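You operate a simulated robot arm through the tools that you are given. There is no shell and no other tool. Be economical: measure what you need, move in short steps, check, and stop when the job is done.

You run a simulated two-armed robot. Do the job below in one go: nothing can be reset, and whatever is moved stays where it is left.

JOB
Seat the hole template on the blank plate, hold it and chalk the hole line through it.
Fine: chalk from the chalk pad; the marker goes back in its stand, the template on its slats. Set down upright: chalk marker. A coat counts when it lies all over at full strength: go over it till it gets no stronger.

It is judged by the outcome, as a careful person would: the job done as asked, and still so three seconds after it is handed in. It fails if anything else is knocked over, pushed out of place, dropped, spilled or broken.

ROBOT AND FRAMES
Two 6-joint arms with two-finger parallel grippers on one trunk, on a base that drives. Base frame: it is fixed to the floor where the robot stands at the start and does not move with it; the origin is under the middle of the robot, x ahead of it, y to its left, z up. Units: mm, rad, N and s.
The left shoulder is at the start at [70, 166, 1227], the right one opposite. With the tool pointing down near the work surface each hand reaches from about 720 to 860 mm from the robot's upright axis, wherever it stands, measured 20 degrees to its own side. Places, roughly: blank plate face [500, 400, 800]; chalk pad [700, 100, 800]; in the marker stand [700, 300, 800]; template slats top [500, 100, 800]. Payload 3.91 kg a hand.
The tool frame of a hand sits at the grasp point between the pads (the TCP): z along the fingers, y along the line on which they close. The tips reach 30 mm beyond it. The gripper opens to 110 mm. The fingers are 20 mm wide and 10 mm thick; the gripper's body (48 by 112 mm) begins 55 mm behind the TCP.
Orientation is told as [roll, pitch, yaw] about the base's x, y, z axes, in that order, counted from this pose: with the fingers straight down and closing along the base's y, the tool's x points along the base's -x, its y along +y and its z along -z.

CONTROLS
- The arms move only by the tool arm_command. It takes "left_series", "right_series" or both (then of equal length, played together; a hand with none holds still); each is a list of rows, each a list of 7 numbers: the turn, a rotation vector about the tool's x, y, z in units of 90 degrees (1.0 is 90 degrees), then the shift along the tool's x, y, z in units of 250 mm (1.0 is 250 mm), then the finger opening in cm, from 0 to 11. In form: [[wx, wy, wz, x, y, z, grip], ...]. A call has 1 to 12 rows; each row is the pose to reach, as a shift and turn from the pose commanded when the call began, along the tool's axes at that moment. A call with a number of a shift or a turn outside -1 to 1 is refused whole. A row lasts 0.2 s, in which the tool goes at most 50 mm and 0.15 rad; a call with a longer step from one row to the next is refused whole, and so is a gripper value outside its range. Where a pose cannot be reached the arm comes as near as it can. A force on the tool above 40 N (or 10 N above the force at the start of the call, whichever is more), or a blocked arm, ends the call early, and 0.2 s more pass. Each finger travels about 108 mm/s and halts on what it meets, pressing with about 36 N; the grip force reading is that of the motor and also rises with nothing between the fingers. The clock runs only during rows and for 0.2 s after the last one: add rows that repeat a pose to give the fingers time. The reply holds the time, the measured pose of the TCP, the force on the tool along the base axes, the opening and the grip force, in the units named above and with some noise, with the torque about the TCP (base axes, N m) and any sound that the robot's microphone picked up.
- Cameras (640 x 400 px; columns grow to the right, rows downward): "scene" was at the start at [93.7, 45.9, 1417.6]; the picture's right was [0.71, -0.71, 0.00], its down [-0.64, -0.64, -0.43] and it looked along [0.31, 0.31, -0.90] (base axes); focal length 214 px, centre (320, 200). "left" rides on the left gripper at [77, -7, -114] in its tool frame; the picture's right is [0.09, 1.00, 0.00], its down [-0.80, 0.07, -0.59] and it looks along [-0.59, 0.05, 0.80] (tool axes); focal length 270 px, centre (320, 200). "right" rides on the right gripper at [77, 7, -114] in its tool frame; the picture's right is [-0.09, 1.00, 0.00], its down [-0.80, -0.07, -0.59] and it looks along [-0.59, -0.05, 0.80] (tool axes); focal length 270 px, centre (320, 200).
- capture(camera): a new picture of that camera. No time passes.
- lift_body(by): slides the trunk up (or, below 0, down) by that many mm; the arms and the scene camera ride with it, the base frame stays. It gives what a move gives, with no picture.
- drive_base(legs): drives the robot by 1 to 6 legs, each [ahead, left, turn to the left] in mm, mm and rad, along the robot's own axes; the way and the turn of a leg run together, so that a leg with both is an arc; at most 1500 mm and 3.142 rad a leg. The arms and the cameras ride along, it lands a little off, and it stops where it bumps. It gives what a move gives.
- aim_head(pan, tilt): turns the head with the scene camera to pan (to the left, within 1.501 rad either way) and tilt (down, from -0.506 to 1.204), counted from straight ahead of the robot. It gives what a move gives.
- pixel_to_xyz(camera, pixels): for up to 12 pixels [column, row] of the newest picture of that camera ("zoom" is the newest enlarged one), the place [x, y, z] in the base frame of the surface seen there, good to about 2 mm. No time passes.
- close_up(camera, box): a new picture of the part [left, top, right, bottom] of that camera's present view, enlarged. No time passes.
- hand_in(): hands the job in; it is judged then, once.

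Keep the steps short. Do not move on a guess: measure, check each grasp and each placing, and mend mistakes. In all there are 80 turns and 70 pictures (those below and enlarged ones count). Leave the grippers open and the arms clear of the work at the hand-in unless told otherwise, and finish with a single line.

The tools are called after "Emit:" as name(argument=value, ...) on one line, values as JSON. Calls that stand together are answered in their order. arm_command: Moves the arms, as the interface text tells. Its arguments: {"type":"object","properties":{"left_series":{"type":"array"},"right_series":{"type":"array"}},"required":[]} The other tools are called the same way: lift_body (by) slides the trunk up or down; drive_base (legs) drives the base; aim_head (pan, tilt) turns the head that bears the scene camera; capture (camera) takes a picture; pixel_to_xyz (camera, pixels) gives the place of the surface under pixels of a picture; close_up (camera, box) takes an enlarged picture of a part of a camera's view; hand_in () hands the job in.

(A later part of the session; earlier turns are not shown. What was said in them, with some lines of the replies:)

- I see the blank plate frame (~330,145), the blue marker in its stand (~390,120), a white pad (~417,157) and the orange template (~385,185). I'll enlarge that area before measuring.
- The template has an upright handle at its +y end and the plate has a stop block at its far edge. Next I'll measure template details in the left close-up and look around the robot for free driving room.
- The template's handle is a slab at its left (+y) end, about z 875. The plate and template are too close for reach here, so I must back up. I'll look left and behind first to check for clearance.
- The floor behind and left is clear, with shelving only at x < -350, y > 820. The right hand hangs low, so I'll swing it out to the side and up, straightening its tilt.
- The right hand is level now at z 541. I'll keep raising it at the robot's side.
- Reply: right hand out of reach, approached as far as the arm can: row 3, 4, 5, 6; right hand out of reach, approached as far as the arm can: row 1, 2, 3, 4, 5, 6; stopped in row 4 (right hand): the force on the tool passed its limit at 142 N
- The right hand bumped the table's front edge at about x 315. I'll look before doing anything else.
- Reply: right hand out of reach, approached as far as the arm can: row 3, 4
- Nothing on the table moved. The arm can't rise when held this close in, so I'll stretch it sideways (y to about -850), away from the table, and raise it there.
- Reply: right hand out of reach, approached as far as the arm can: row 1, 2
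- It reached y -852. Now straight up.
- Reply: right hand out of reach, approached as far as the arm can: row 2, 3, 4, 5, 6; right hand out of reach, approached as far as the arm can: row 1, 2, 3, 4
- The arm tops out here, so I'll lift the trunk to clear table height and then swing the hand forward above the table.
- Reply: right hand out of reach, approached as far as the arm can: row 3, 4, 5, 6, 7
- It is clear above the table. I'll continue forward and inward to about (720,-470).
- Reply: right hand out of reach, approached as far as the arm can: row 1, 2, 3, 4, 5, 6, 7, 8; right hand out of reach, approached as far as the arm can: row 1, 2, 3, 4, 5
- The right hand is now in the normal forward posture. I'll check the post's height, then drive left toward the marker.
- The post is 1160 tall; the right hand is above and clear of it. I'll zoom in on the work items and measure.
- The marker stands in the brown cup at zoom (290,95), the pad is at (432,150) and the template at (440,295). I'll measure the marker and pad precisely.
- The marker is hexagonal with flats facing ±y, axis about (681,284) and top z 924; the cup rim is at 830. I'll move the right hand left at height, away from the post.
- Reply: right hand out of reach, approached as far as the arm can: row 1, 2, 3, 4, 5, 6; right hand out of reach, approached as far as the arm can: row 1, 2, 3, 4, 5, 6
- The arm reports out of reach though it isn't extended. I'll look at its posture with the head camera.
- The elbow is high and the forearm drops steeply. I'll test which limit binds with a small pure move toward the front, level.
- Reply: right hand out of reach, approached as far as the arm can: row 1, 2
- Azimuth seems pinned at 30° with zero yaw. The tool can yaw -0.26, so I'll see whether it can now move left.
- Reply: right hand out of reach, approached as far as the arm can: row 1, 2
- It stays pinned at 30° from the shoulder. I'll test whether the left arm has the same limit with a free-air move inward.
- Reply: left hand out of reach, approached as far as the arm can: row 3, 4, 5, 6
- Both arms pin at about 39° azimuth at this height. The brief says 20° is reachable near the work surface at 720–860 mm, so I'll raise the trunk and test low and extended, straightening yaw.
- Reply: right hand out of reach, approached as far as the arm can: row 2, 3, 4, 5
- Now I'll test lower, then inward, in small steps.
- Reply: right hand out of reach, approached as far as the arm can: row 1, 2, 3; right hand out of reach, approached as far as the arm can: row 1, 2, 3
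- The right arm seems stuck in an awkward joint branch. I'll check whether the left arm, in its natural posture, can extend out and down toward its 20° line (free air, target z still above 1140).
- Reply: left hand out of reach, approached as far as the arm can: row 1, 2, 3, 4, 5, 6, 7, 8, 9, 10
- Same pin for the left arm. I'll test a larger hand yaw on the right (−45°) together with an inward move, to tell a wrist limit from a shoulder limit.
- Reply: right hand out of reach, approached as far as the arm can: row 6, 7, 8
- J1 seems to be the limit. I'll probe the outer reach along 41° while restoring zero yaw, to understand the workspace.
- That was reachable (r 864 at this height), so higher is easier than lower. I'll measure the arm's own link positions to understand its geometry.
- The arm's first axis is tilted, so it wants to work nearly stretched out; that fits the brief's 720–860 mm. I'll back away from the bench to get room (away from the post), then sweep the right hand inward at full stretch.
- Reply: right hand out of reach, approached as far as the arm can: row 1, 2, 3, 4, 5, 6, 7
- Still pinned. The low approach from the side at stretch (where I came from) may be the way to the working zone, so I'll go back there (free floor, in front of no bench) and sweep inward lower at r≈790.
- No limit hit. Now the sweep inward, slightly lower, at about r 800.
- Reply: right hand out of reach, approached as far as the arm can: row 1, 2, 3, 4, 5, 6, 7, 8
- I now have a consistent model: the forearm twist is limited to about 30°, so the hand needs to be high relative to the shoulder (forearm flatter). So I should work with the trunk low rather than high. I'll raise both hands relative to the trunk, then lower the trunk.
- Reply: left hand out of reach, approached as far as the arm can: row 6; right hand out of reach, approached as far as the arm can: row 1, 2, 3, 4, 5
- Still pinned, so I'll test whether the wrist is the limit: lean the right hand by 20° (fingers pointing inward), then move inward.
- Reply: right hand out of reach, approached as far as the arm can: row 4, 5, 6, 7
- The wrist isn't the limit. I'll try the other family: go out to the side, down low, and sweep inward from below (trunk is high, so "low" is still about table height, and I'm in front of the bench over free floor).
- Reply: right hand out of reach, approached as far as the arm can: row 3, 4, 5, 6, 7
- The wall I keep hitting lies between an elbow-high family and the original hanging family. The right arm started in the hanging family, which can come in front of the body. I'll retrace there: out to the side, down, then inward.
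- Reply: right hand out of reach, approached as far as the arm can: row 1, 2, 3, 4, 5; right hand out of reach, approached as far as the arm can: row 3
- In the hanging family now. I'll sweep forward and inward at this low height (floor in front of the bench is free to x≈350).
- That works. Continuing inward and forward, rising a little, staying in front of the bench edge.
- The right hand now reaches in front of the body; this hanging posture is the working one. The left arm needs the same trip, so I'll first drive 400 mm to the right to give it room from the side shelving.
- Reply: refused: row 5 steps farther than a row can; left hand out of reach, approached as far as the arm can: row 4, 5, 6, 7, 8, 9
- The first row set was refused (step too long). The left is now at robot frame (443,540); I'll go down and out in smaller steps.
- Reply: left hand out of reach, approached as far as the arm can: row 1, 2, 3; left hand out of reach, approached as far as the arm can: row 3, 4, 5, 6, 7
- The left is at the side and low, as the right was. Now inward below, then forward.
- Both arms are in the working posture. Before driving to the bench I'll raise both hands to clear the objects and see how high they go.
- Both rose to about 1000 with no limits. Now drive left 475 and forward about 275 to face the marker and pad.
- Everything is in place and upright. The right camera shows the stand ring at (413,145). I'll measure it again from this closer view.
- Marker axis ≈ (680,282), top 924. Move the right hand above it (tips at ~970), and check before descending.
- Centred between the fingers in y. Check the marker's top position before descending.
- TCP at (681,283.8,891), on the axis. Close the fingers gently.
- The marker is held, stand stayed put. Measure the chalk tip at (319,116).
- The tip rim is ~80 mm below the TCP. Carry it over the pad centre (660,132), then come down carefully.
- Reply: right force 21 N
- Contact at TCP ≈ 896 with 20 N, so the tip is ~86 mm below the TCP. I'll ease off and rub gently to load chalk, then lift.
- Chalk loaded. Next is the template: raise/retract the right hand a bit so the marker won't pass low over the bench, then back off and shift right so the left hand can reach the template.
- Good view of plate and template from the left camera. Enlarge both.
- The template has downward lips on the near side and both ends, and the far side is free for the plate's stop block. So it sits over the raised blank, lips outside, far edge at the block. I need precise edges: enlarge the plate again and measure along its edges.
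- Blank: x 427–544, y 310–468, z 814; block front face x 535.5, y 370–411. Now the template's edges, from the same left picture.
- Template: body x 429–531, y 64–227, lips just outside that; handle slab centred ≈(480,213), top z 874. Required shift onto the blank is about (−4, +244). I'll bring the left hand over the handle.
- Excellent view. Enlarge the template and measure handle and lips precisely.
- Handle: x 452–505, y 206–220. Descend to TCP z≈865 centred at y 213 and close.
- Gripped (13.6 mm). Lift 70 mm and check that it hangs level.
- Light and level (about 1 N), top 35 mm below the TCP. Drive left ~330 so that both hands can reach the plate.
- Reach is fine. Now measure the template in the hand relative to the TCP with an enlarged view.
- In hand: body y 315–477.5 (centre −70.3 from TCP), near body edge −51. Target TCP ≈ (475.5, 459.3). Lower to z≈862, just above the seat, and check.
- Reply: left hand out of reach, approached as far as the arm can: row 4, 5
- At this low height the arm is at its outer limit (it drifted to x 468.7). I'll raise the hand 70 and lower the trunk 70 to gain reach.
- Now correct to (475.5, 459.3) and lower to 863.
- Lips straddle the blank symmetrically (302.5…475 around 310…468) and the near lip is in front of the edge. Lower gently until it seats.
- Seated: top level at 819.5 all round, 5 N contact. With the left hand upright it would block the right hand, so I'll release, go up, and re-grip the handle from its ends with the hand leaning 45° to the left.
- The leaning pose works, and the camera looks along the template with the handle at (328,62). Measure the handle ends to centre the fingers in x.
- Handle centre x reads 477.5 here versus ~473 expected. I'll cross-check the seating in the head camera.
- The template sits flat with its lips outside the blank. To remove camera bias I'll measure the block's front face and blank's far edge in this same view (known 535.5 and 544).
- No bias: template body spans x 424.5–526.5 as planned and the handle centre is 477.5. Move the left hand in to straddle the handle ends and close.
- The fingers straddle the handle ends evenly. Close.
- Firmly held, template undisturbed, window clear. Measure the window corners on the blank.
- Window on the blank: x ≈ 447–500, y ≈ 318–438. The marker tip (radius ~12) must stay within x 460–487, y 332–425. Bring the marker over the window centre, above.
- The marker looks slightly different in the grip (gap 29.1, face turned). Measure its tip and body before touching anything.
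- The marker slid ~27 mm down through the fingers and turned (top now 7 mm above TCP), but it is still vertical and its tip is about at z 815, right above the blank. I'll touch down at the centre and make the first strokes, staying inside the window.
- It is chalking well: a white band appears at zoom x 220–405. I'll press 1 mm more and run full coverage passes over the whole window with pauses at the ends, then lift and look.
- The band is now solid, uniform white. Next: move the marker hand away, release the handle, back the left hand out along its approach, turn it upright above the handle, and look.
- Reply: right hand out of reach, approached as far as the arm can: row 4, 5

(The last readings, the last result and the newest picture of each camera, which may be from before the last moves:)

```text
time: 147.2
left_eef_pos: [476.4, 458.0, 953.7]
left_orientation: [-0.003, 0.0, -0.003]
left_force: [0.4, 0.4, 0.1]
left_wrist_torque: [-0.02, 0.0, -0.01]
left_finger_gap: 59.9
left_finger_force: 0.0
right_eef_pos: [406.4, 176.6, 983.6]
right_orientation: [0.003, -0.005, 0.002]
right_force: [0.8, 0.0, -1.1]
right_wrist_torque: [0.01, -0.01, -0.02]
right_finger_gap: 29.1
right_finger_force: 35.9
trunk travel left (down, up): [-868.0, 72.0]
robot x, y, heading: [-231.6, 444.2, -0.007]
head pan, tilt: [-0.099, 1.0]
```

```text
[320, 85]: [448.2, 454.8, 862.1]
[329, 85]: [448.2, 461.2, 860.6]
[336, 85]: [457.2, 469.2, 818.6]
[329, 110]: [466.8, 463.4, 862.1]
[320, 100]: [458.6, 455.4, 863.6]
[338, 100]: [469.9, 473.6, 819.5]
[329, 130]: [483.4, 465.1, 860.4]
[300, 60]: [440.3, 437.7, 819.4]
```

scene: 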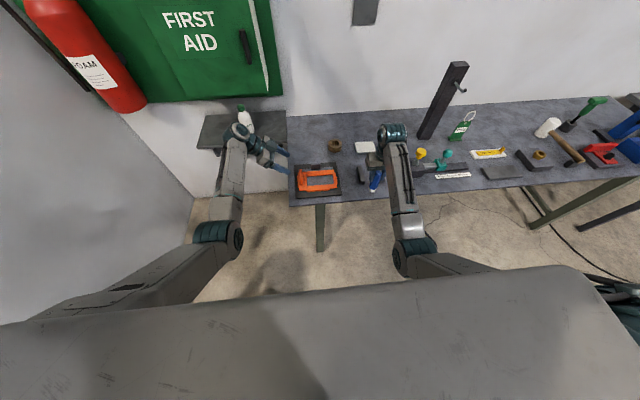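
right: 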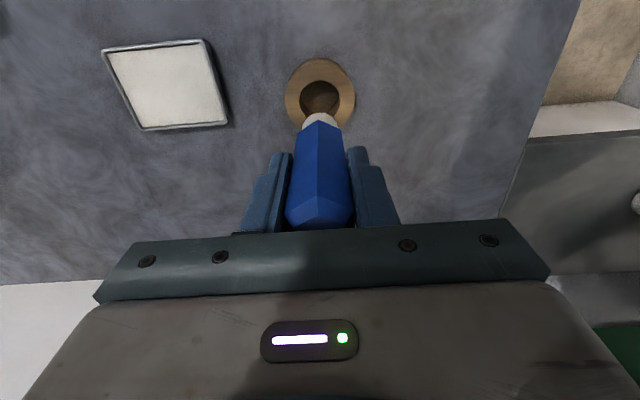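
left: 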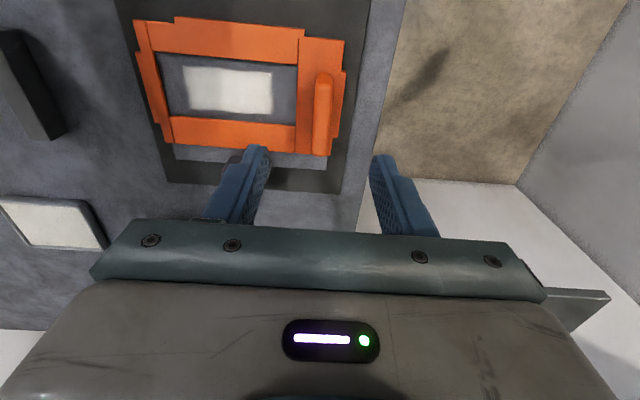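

The coat is a clean solid white rectangle in the window. Next: take a close look at it, lower the left hand onto the handle, grip, lift, pull the marker hand back to the bench edge, and drive to the slats.

Emit:
close_up(camera="left", box=[150, 40, 310, 140])

Emit:
arm_command(left_series=[[0, 0, 0, 0, 0.006, 0.14, 6], [0, 0, 0, 0, 0.006, 0.28, 6], [0, 0, 0, 0, 0.006, 0.36, 6], [0, 0, 0, 0, 0.006, 0.396, 6], [0, 0, 0, 0, 0.006, 0.396, 6]])

Emit:
arm_command(left_series=[[0, 0, 0, 0, 0, 0, 4], [0, 0, 0, 0, 0, 0, 2.5], [0, 0, 0, 0, 0, 0, 1.2], [0, 0, 0, 0, 0, 0, 0.4], [0, 0, 0, 0, 0, 0, 0.4]])

Emit:
arm_command(left_series=[[0, 0, 0, 0, 0, -0.06, 0.4], [0, 0, 0, 0, 0, -0.12, 0.4], [0, 0, 0, 0, 0, -0.2, 0.4], [0, 0, 0, 0, 0, -0.28, 0.4], [0, 0, 0, 0, 0, -0.34, 0.4]], right_series=[[0, 0, 0, 0.03, 0, 0.03, 0.5], [0, 0, 0, 0.06, 0, 0.06, 0.5], [0, 0, 0, 0.09, 0, 0.1, 0.5], [0, 0, 0, 0.112, 0, 0.132, 0.5], [0, 0, 0, 0.112, 0, 0.132, 0.5]])

Emit:
close_up(camera="left", box=[10, 20, 370, 220])

Emit:
drive_base(legs=[[0, -320, 0.005]])

Emit:
capture(camera="left")

Emit:
pixel_to_xyz(camera="left", pixels=[[19, 41], [33, 88], [60, 42], [103, 204], [352, 72], [170, 60], [353, 115], [200, 130], [190, 150]])

```text
4.00 times, centred on (230, 90) of left
```

zoom: 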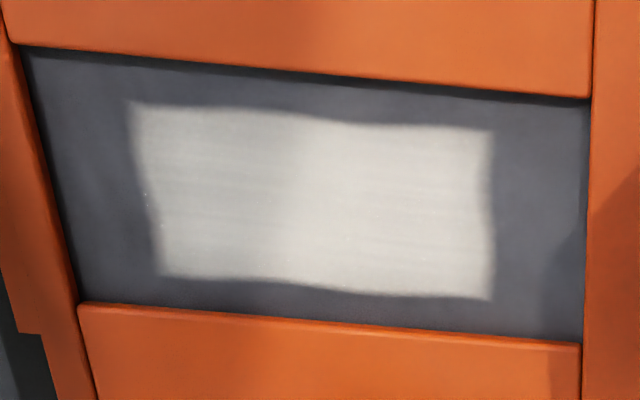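

```text
time: 148.4
left_eef_pos: [477.5, 459.5, 856.0]
left_orientation: [-0.005, -0.002, -0.007]
left_force: [0.7, -0.1, -0.4]
left_wrist_torque: [0.01, -0.01, -0.03]
left_finger_gap: 60.2
left_finger_force: 0.0
right_eef_pos: [406.2, 176.0, 982.6]
right_orientation: [0.004, -0.004, 0.0]
right_force: [0.9, 0.8, -1.0]
right_wrist_torque: [0.0, 0.02, -0.01]
right_finger_gap: 28.8
right_finger_force: 36.2
trunk travel left (down, up): [-868.0, 72.0]
robot x, y, heading: [-233.4, 448.7, -0.005]
head pan, tilt: [-0.099, 1.0]
```

```text
time: 149.6
left_eef_pos: [477.7, 459.6, 856.3]
left_orientation: [-0.005, -0.001, -0.006]
left_force: [0.2, -0.6, -0.1]
left_wrist_torque: [0.03, -0.03, 0.0]
left_finger_gap: 13.3
left_finger_force: 36.0
right_eef_pos: [407.4, 175.5, 982.9]
right_orientation: [0.003, -0.003, 0.0]
right_force: [0.2, -0.3, -0.5]
right_wrist_torque: [-0.01, -0.03, 0.01]
right_finger_gap: 28.9
right_finger_force: 35.8
trunk travel left (down, up): [-868.0, 72.0]
robot x, y, heading: [-234.7, 447.3, -0.006]
head pan, tilt: [-0.099, 1.0]
```

```text
time: 150.8
left_eef_pos: [476.6, 460.7, 939.4]
left_orientation: [-0.005, -0.002, -0.004]
left_force: [-0.9, -0.2, -1.7]
left_wrist_torque: [0.03, 0.03, 0.02]
left_finger_gap: 13.6
left_finger_force: 35.9
right_eef_pos: [377.3, 178.8, 949.2]
right_orientation: [0.004, 0.001, -0.001]
right_force: [-0.3, 0.0, -1.0]
right_wrist_torque: [-0.01, 0.0, -0.01]
right_finger_gap: 28.9
right_finger_force: 35.7
trunk travel left (down, up): [-868.0, 72.0]
robot x, y, heading: [-231.6, 447.6, -0.001]
head pan, tilt: [-0.099, 1.0]
```

```text
1.78 times, centred on (190, 120) of left
```

zoom: 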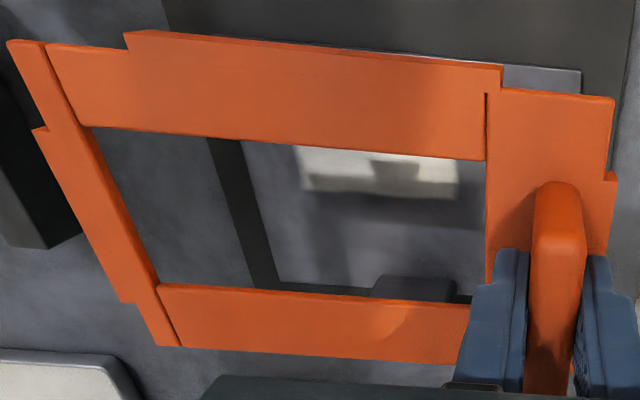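

```text
time: 152.9
left_eef_pos: [474.9, 132.9, 940.7]
left_orientation: [-0.005, -0.002, -0.007]
left_force: [1.0, -0.3, -1.6]
left_wrist_torque: [0.02, 0.02, -0.02]
left_finger_gap: 13.4
left_finger_force: 36.4
right_eef_pos: [375.3, -150.7, 950.2]
right_orientation: [0.002, 0.0, -0.003]
right_force: [-0.3, -0.2, -0.3]
right_wrist_torque: [-0.02, 0.04, -0.01]
right_finger_gap: 28.5
right_finger_force: 36.4
trunk travel left (down, up): [-868.0, 72.0]
robot x, y, heading: [-230.7, 120.4, -0.009]
head pan, tilt: [-0.099, 1.0]
```

```text
13 pictures are left
```

left: 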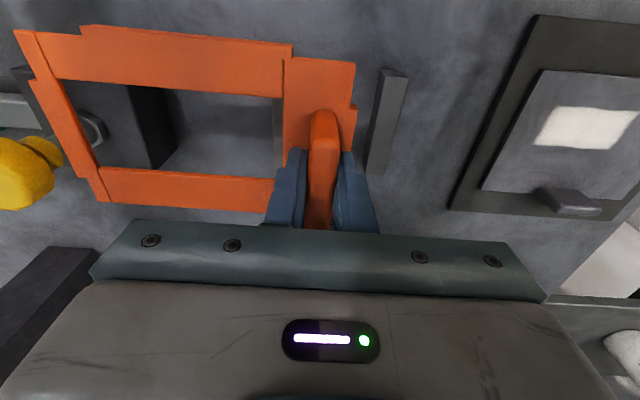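

```text
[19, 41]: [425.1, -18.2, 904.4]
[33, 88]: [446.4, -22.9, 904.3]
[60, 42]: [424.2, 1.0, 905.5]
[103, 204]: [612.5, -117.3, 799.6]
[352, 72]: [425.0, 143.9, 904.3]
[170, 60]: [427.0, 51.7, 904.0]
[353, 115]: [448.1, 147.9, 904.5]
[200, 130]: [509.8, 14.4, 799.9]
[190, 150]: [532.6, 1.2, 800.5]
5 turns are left
```

The template is level in hand and the coat on the plate is solid white. Original seat corresponds to TCP ≈ (480, 215.5, 866). Place it on the slats, release, rise, check; then raise the trunk and drive to the marker stand.

Emit:
arm_command(left_series=[[0, 0, 0, -0.005, 0.08, 0, 0.4], [0, 0, 0, -0.01, 0.16, 0, 0.4], [0, 0, 0, -0.02, 0.25, 0, 0.4], [0, 0, 0, -0.02, 0.33, 0, 0.4], [0, 0, 0, -0.02, 0.33, 0.1, 0.4], [0, 0, 0, -0.02, 0.33, 0.2, 0.4], [0, 0, 0, -0.02, 0.33, 0.27, 0.4], [0, 0, 0, -0.02, 0.33, 0.29, 0.4], [0, 0, 0, -0.02, 0.33, 0.3, 0.4], [0, 0, 0, -0.02, 0.33, 0.3, 0.4]])

Emit:
arm_command(left_series=[[0, 0, 0, 0, 0, 0, 1.5], [0, 0, 0, 0, 0, 0, 3], [0, 0, 0, 0, 0, 0, 5], [0, 0, 0, 0, 0, 0, 5.5], [0, 0, 0, 0, 0, -0.12, 6], [0, 0, 0, 0, 0, -0.26, 6], [0, 0, 0, 0, 0, -0.4, 6]])

Emit:
close_up(camera="left", box=[120, 0, 640, 220])

Emit:
pixel_to_xyz(camera="zoom", pixels=[[60, 60], [200, 60], [200, 170], [90, 150], [250, 100], [262, 130]])

Emit:
lift_body(by=70)

Emit:
drive_base(legs=[[0, 290, 0.005], [200, 0, 0]])

Emit:
capture(camera="right")

Emit:
pixel_to_xyz(camera="right", pixels=[[320, 108], [320, 130], [320, 160], [320, 190], [320, 210], [400, 110], [410, 130], [420, 150], [390, 130], [430, 130]])

```text
time: 155.1
left_eef_pos: [479.2, 213.1, 867.1]
left_orientation: [-0.006, -0.005, -0.009]
left_force: [2.3, -0.1, 10.3]
left_wrist_torque: [-0.12, 0.35, 0.03]
left_finger_gap: 13.7
left_finger_force: 35.8
right_eef_pos: [374.0, -151.5, 949.9]
right_orientation: [0.002, 0.0, -0.003]
right_force: [0.8, -0.4, 0.2]
right_wrist_torque: [0.04, -0.01, -0.03]
right_finger_gap: 28.9
right_finger_force: 36.3
trunk travel left (down, up): [-868.0, 72.0]
robot x, y, heading: [-238.3, 119.3, -0.009]
head pan, tilt: [-0.099, 1.0]
```

```text
time: 156.7
left_eef_pos: [478.7, 210.5, 966.1]
left_orientation: [-0.005, -0.003, -0.009]
left_force: [-0.4, 0.3, 0.1]
left_wrist_torque: [0.01, -0.03, 0.02]
left_finger_gap: 60.1
left_finger_force: 0.0
right_eef_pos: [374.0, -151.8, 949.5]
right_orientation: [0.003, -0.001, -0.004]
right_force: [-0.2, 0.9, -0.3]
right_wrist_torque: [0.03, -0.01, -0.03]
right_finger_gap: 28.9
right_finger_force: 36.0
trunk travel left (down, up): [-868.0, 72.0]
robot x, y, heading: [-234.2, 119.6, -0.007]
head pan, tilt: [-0.099, 1.0]
```

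```text
1.23 times, centred on (380, 110) of left
```

zoom: 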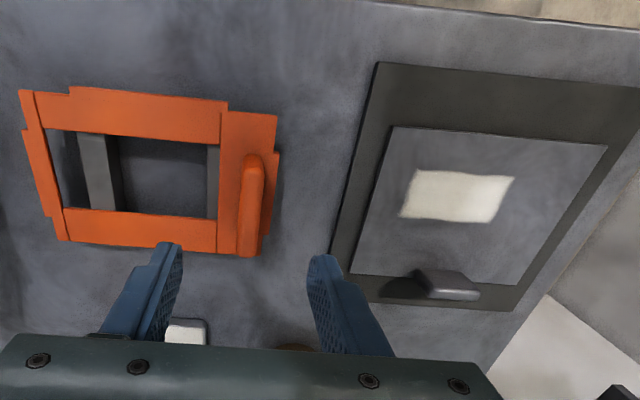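

```text
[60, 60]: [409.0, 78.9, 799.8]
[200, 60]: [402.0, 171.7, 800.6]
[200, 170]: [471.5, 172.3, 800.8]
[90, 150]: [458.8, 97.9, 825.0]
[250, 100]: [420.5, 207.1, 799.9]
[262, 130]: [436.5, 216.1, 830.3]
```

```text
time: 157.8
left_eef_pos: [478.4, 211.3, 1033.6]
left_orientation: [-0.005, -0.002, -0.008]
left_force: [0.1, 0.5, -0.1]
left_wrist_torque: [0.02, 0.02, 0.01]
left_finger_gap: 60.2
left_finger_force: 0.0
right_eef_pos: [374.3, -151.5, 1020.2]
right_orientation: [0.004, -0.001, -0.004]
right_force: [0.2, -0.6, -0.3]
right_wrist_torque: [-0.04, -0.01, -0.02]
right_finger_gap: 28.6
right_finger_force: 36.5
trunk travel left (down, up): [-938.0, 2.0]
robot x, y, heading: [-233.5, 120.8, -0.007]
head pan, tilt: [-0.099, 1.0]
```

```text
time: 161.0
left_eef_pos: [681.8, 482.9, 1037.3]
left_orientation: [-0.004, -0.005, -0.018]
left_force: [0.7, -0.4, -0.1]
left_wrist_torque: [0.01, -0.04, 0.03]
left_finger_gap: 59.9
left_finger_force: 0.1
right_eef_pos: [573.2, 121.5, 1021.3]
right_orientation: [0.004, -0.003, -0.013]
right_force: [-0.6, -0.3, 0.0]
right_wrist_torque: [0.01, -0.05, 0.01]
right_finger_gap: 28.7
right_finger_force: 35.9
trunk travel left (down, up): [-938.0, 2.0]
robot x, y, heading: [-29.4, 401.8, -0.019]
head pan, tilt: [-0.099, 1.0]
```

```text
11 pictures are left
```

right: 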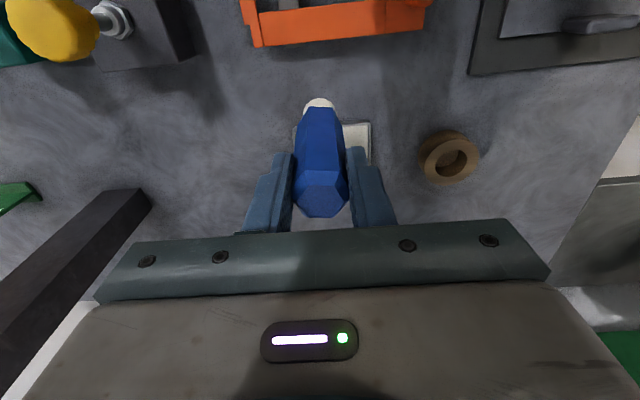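

```text
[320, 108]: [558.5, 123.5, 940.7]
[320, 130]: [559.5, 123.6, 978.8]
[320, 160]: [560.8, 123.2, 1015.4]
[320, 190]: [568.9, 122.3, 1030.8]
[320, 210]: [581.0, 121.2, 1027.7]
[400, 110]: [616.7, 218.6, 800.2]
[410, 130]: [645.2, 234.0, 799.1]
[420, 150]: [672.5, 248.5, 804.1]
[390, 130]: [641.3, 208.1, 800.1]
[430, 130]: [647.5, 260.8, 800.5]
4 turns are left
```

The template is back on its slats and the plate shows the clean coat. The marker's axis is at (572.5,123.5), tip ≈ z 910. Move it over the stand at (680,282) and measure the alignment.

Emit:
arm_command(right_series=[[0, 0, 0, -0.085, 0.128, 0, 0.5], [0, 0, 0, -0.17, 0.256, 0, 0.5], [0, 0, 0, -0.254, 0.384, 0, 0.5], [0, 0, 0, -0.338, 0.512, 0, 0.5], [0, 0, 0, -0.423, 0.64, 0, 0.5], [0, 0, 0, -0.423, 0.64, 0.12, 0.5], [0, 0, 0, -0.423, 0.64, 0.2, 0.5], [0, 0, 0, -0.423, 0.64, 0.2, 0.5]])

Emit:
close_up(camera="right", box=[220, 40, 420, 220])

Emit:
pixel_to_xyz(camera="zoom", pixels=[[320, 180], [320, 215], [320, 250], [320, 300], [290, 240], [350, 240], [225, 100], [415, 100], [320, 40], [240, 140], [400, 140], [320, 350]])

Emit:
close_up(camera="scene", box=[290, 120, 400, 200])

```text
time: 162.8
left_eef_pos: [684.6, 483.9, 1035.1]
left_orientation: [-0.005, 0.0, -0.02]
left_force: [-0.3, 0.4, 0.0]
left_wrist_torque: [-0.04, -0.04, 0.0]
left_finger_gap: 59.8
left_finger_force: 0.1
right_eef_pos: [685.8, 280.4, 968.5]
right_orientation: [0.002, -0.001, -0.014]
right_force: [0.9, 0.4, -0.7]
right_wrist_torque: [0.02, 0.0, 0.02]
right_finger_gap: 29.0
right_finger_force: 35.9
trunk travel left (down, up): [-938.0, 2.0]
robot x, y, heading: [-30.8, 399.2, -0.02]
head pan, tilt: [-0.099, 1.0]
```

```text
2.22 times, centred on (320, 130) of right
```

zoom: 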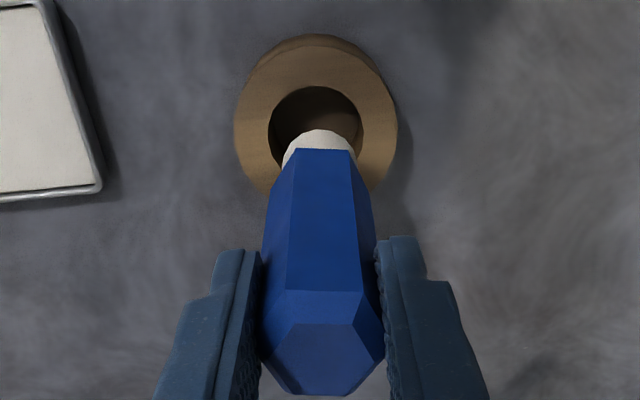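

```text
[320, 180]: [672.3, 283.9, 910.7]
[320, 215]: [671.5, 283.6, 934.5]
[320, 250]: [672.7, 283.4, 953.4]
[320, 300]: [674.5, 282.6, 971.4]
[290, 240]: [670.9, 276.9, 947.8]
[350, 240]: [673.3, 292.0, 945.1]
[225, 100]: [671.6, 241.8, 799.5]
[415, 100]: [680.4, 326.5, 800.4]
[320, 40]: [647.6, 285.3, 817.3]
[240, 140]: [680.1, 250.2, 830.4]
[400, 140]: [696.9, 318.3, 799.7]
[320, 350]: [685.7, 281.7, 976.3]
```

```text
5.00 times, centred on (345, 160) of scene
3 turns are left
```

zoom: 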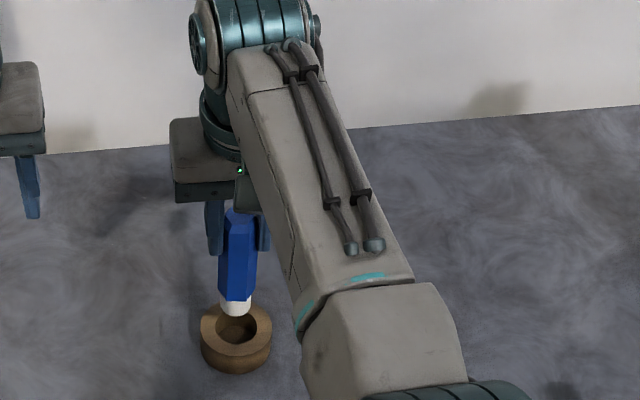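

The marker axis is at ≈(685.5,283.7) and the stand centre at (680,282). Shift −5.4, −1.7 mm, then lower 52 mm into the stand in small steps and check before releasing.

Emit:
arm_command(right_series=[[0, 0, 0, 0.0215, -0.007, 0, 0.5], [0, 0, 0, 0.0215, -0.007, 0, 0.5], [0, 0, 0, 0.0215, -0.007, 0.05, 0.5], [0, 0, 0, 0.0215, -0.007, 0.09, 0.5], [0, 0, 0, 0.0215, -0.007, 0.12, 0.5], [0, 0, 0, 0.0215, -0.007, 0.15, 0.5], [0, 0, 0, 0.0215, -0.007, 0.18, 0.5], [0, 0, 0, 0.0215, -0.007, 0.2, 0.5], [0, 0, 0, 0.0215, -0.007, 0.21, 0.5], [0, 0, 0, 0.0215, -0.007, 0.21, 0.5]])

Emit:
close_up(camera="right", box=[220, 40, 420, 240])

Emit:
pixel_to_xyz(camera="zoom", pixels=[[320, 180], [320, 220], [320, 260], [320, 300], [320, 340], [240, 140], [400, 140]])

Emit:
close_up(camera="scene", box=[310, 150, 370, 200])

```text
time: 165.0
left_eef_pos: [683.8, 482.9, 1034.2]
left_orientation: [-0.004, -0.001, -0.019]
left_force: [0.2, 0.2, -0.3]
left_wrist_torque: [-0.01, -0.01, -0.01]
left_finger_gap: 60.2
left_finger_force: 0.0
right_eef_pos: [678.5, 278.2, 916.9]
right_orientation: [0.003, 0.0, -0.013]
right_force: [-0.2, -0.4, 0.0]
right_wrist_torque: [-0.02, 0.0, 0.0]
right_finger_gap: 28.9
right_finger_force: 36.3
trunk travel left (down, up): [-938.0, 2.0]
robot x, y, heading: [-29.1, 397.2, -0.02]
head pan, tilt: [-0.099, 1.0]
```

```text
2.00 times, centred on (320, 140) of right
```

zoom: 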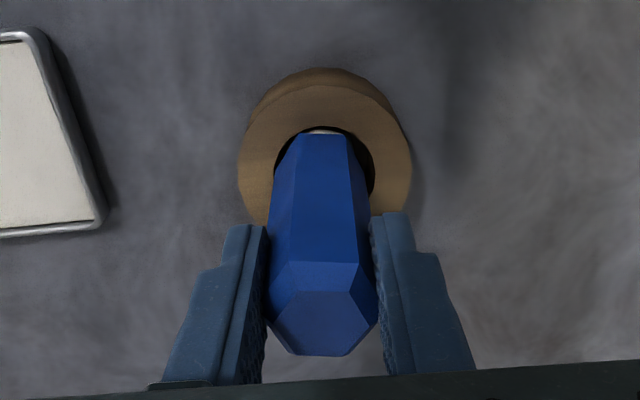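

```text
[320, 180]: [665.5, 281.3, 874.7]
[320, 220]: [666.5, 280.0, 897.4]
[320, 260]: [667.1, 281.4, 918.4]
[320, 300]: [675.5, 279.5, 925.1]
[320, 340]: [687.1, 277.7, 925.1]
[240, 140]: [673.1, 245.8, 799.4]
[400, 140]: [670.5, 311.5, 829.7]
```

```text
8.00 times, centred on (340, 175) of scene
2 turns are left
```

zoom: 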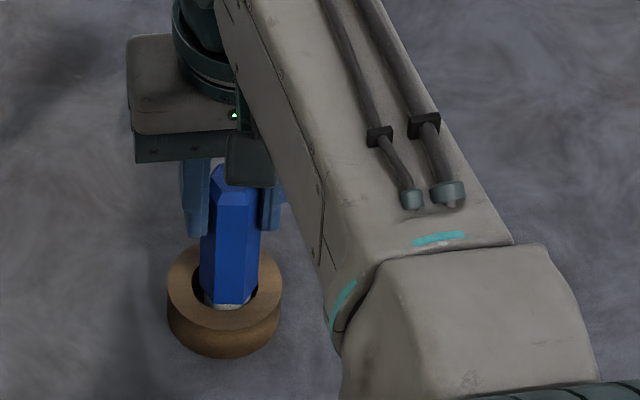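

The marker is in the stand hole, top at z 925 (was 924), no side forces. Lower 1.5 mm to rest it, open, rise straight up and check.

Emit:
arm_command(right_series=[[0, 0, 0, 0, 0, 0.004, 0.5], [0, 0, 0, 0, 0, 0.006, 0.5], [0, 0, 0, 0, 0, 0.006, 0.5], [0, 0, 0, 0, 0.006, 0.006, 3.4], [0, 0, 0, 0, 0.006, 0.006, 4.5], [0, 0, 0, 0, 0.006, 0.006, 6], [0, 0, 0, 0, 0.006, 0.006, 7], [0, 0, 0, 0, 0.006, 0.006, 7]])

Emit:
arm_command(right_series=[[0, 0, 0, 0, 0, -0.08, 7], [0, 0, 0, 0, 0, -0.18, 7], [0, 0, 0, 0, 0, -0.3, 7], [0, 0, 0, 0, 0, -0.4, 7], [0, 0, 0, 0, 0, -0.4, 9]])

Emit:
capture(camera="right")

Emit:
pixel_to_xyz(camera="right", pixels=[[319, 130], [319, 100], [318, 140]])

Emit:
close_up(camera="scene", box=[270, 130, 400, 220])

```text
time: 166.8
left_eef_pos: [684.2, 483.5, 1035.2]
left_orientation: [-0.006, -0.002, -0.019]
left_force: [1.0, 0.3, -0.5]
left_wrist_torque: [-0.03, -0.01, -0.03]
left_finger_gap: 60.0
left_finger_force: 0.0
right_eef_pos: [677.9, 279.8, 915.9]
right_orientation: [0.004, -0.001, -0.014]
right_force: [-0.4, -0.5, -0.1]
right_wrist_torque: [0.04, 0.0, 0.01]
right_finger_gap: 70.0
right_finger_force: 0.1
trunk travel left (down, up): [-938.0, 2.0]
robot x, y, heading: [-27.7, 400.3, -0.022]
head pan, tilt: [-0.099, 1.0]
```

```text
time: 168.0
left_eef_pos: [683.6, 483.5, 1034.8]
left_orientation: [-0.006, -0.003, -0.02]
left_force: [0.7, -0.2, -0.6]
left_wrist_torque: [0.0, 0.01, -0.02]
left_finger_gap: 59.9
left_finger_force: 0.0
right_eef_pos: [679.0, 279.9, 1015.8]
right_orientation: [0.002, -0.001, -0.014]
right_force: [-1.0, -0.5, -0.3]
right_wrist_torque: [0.01, -0.01, 0.0]
right_finger_gap: 90.0
right_finger_force: 0.0
trunk travel left (down, up): [-938.0, 2.0]
robot x, y, heading: [-28.6, 401.1, -0.02]
head pan, tilt: [-0.099, 1.0]
```

```text
6 pictures are left
```

right: 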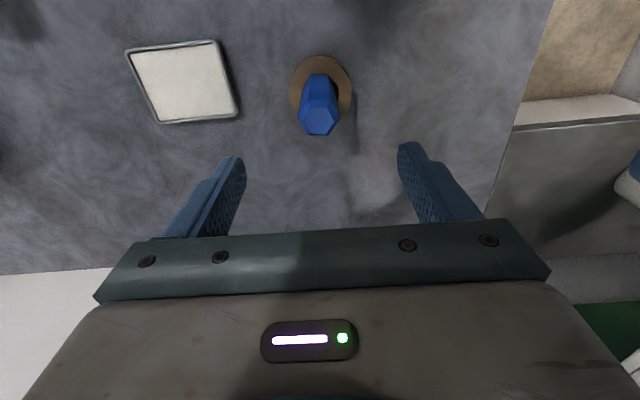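

```text
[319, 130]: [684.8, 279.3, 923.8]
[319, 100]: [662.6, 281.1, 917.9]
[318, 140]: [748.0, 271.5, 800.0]
```

```text
4.44 times, centred on (335, 175) of scene
1 turns are left
```

zoom: 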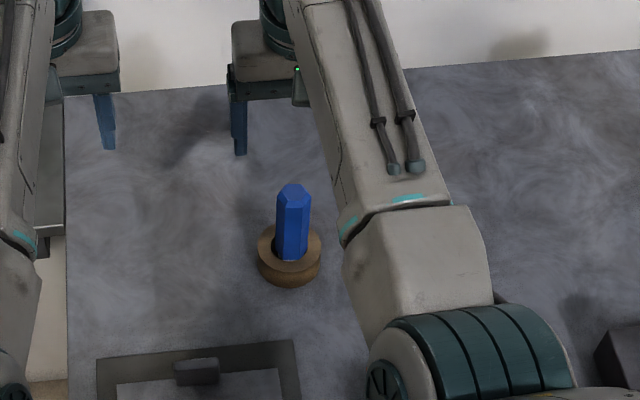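

The marker stands upright in its stand (top z 924), the template is back on its slats, the plate shows a solid white coat, and both grippers are open and above the work. I'm handing in.

Emit:
hand_in()

```text
The job is handed in.
```

The hole line is chalked solid white through the held template, with the marker back upright in its stand, the template back on its slats, and both grippers open and clear of the work.
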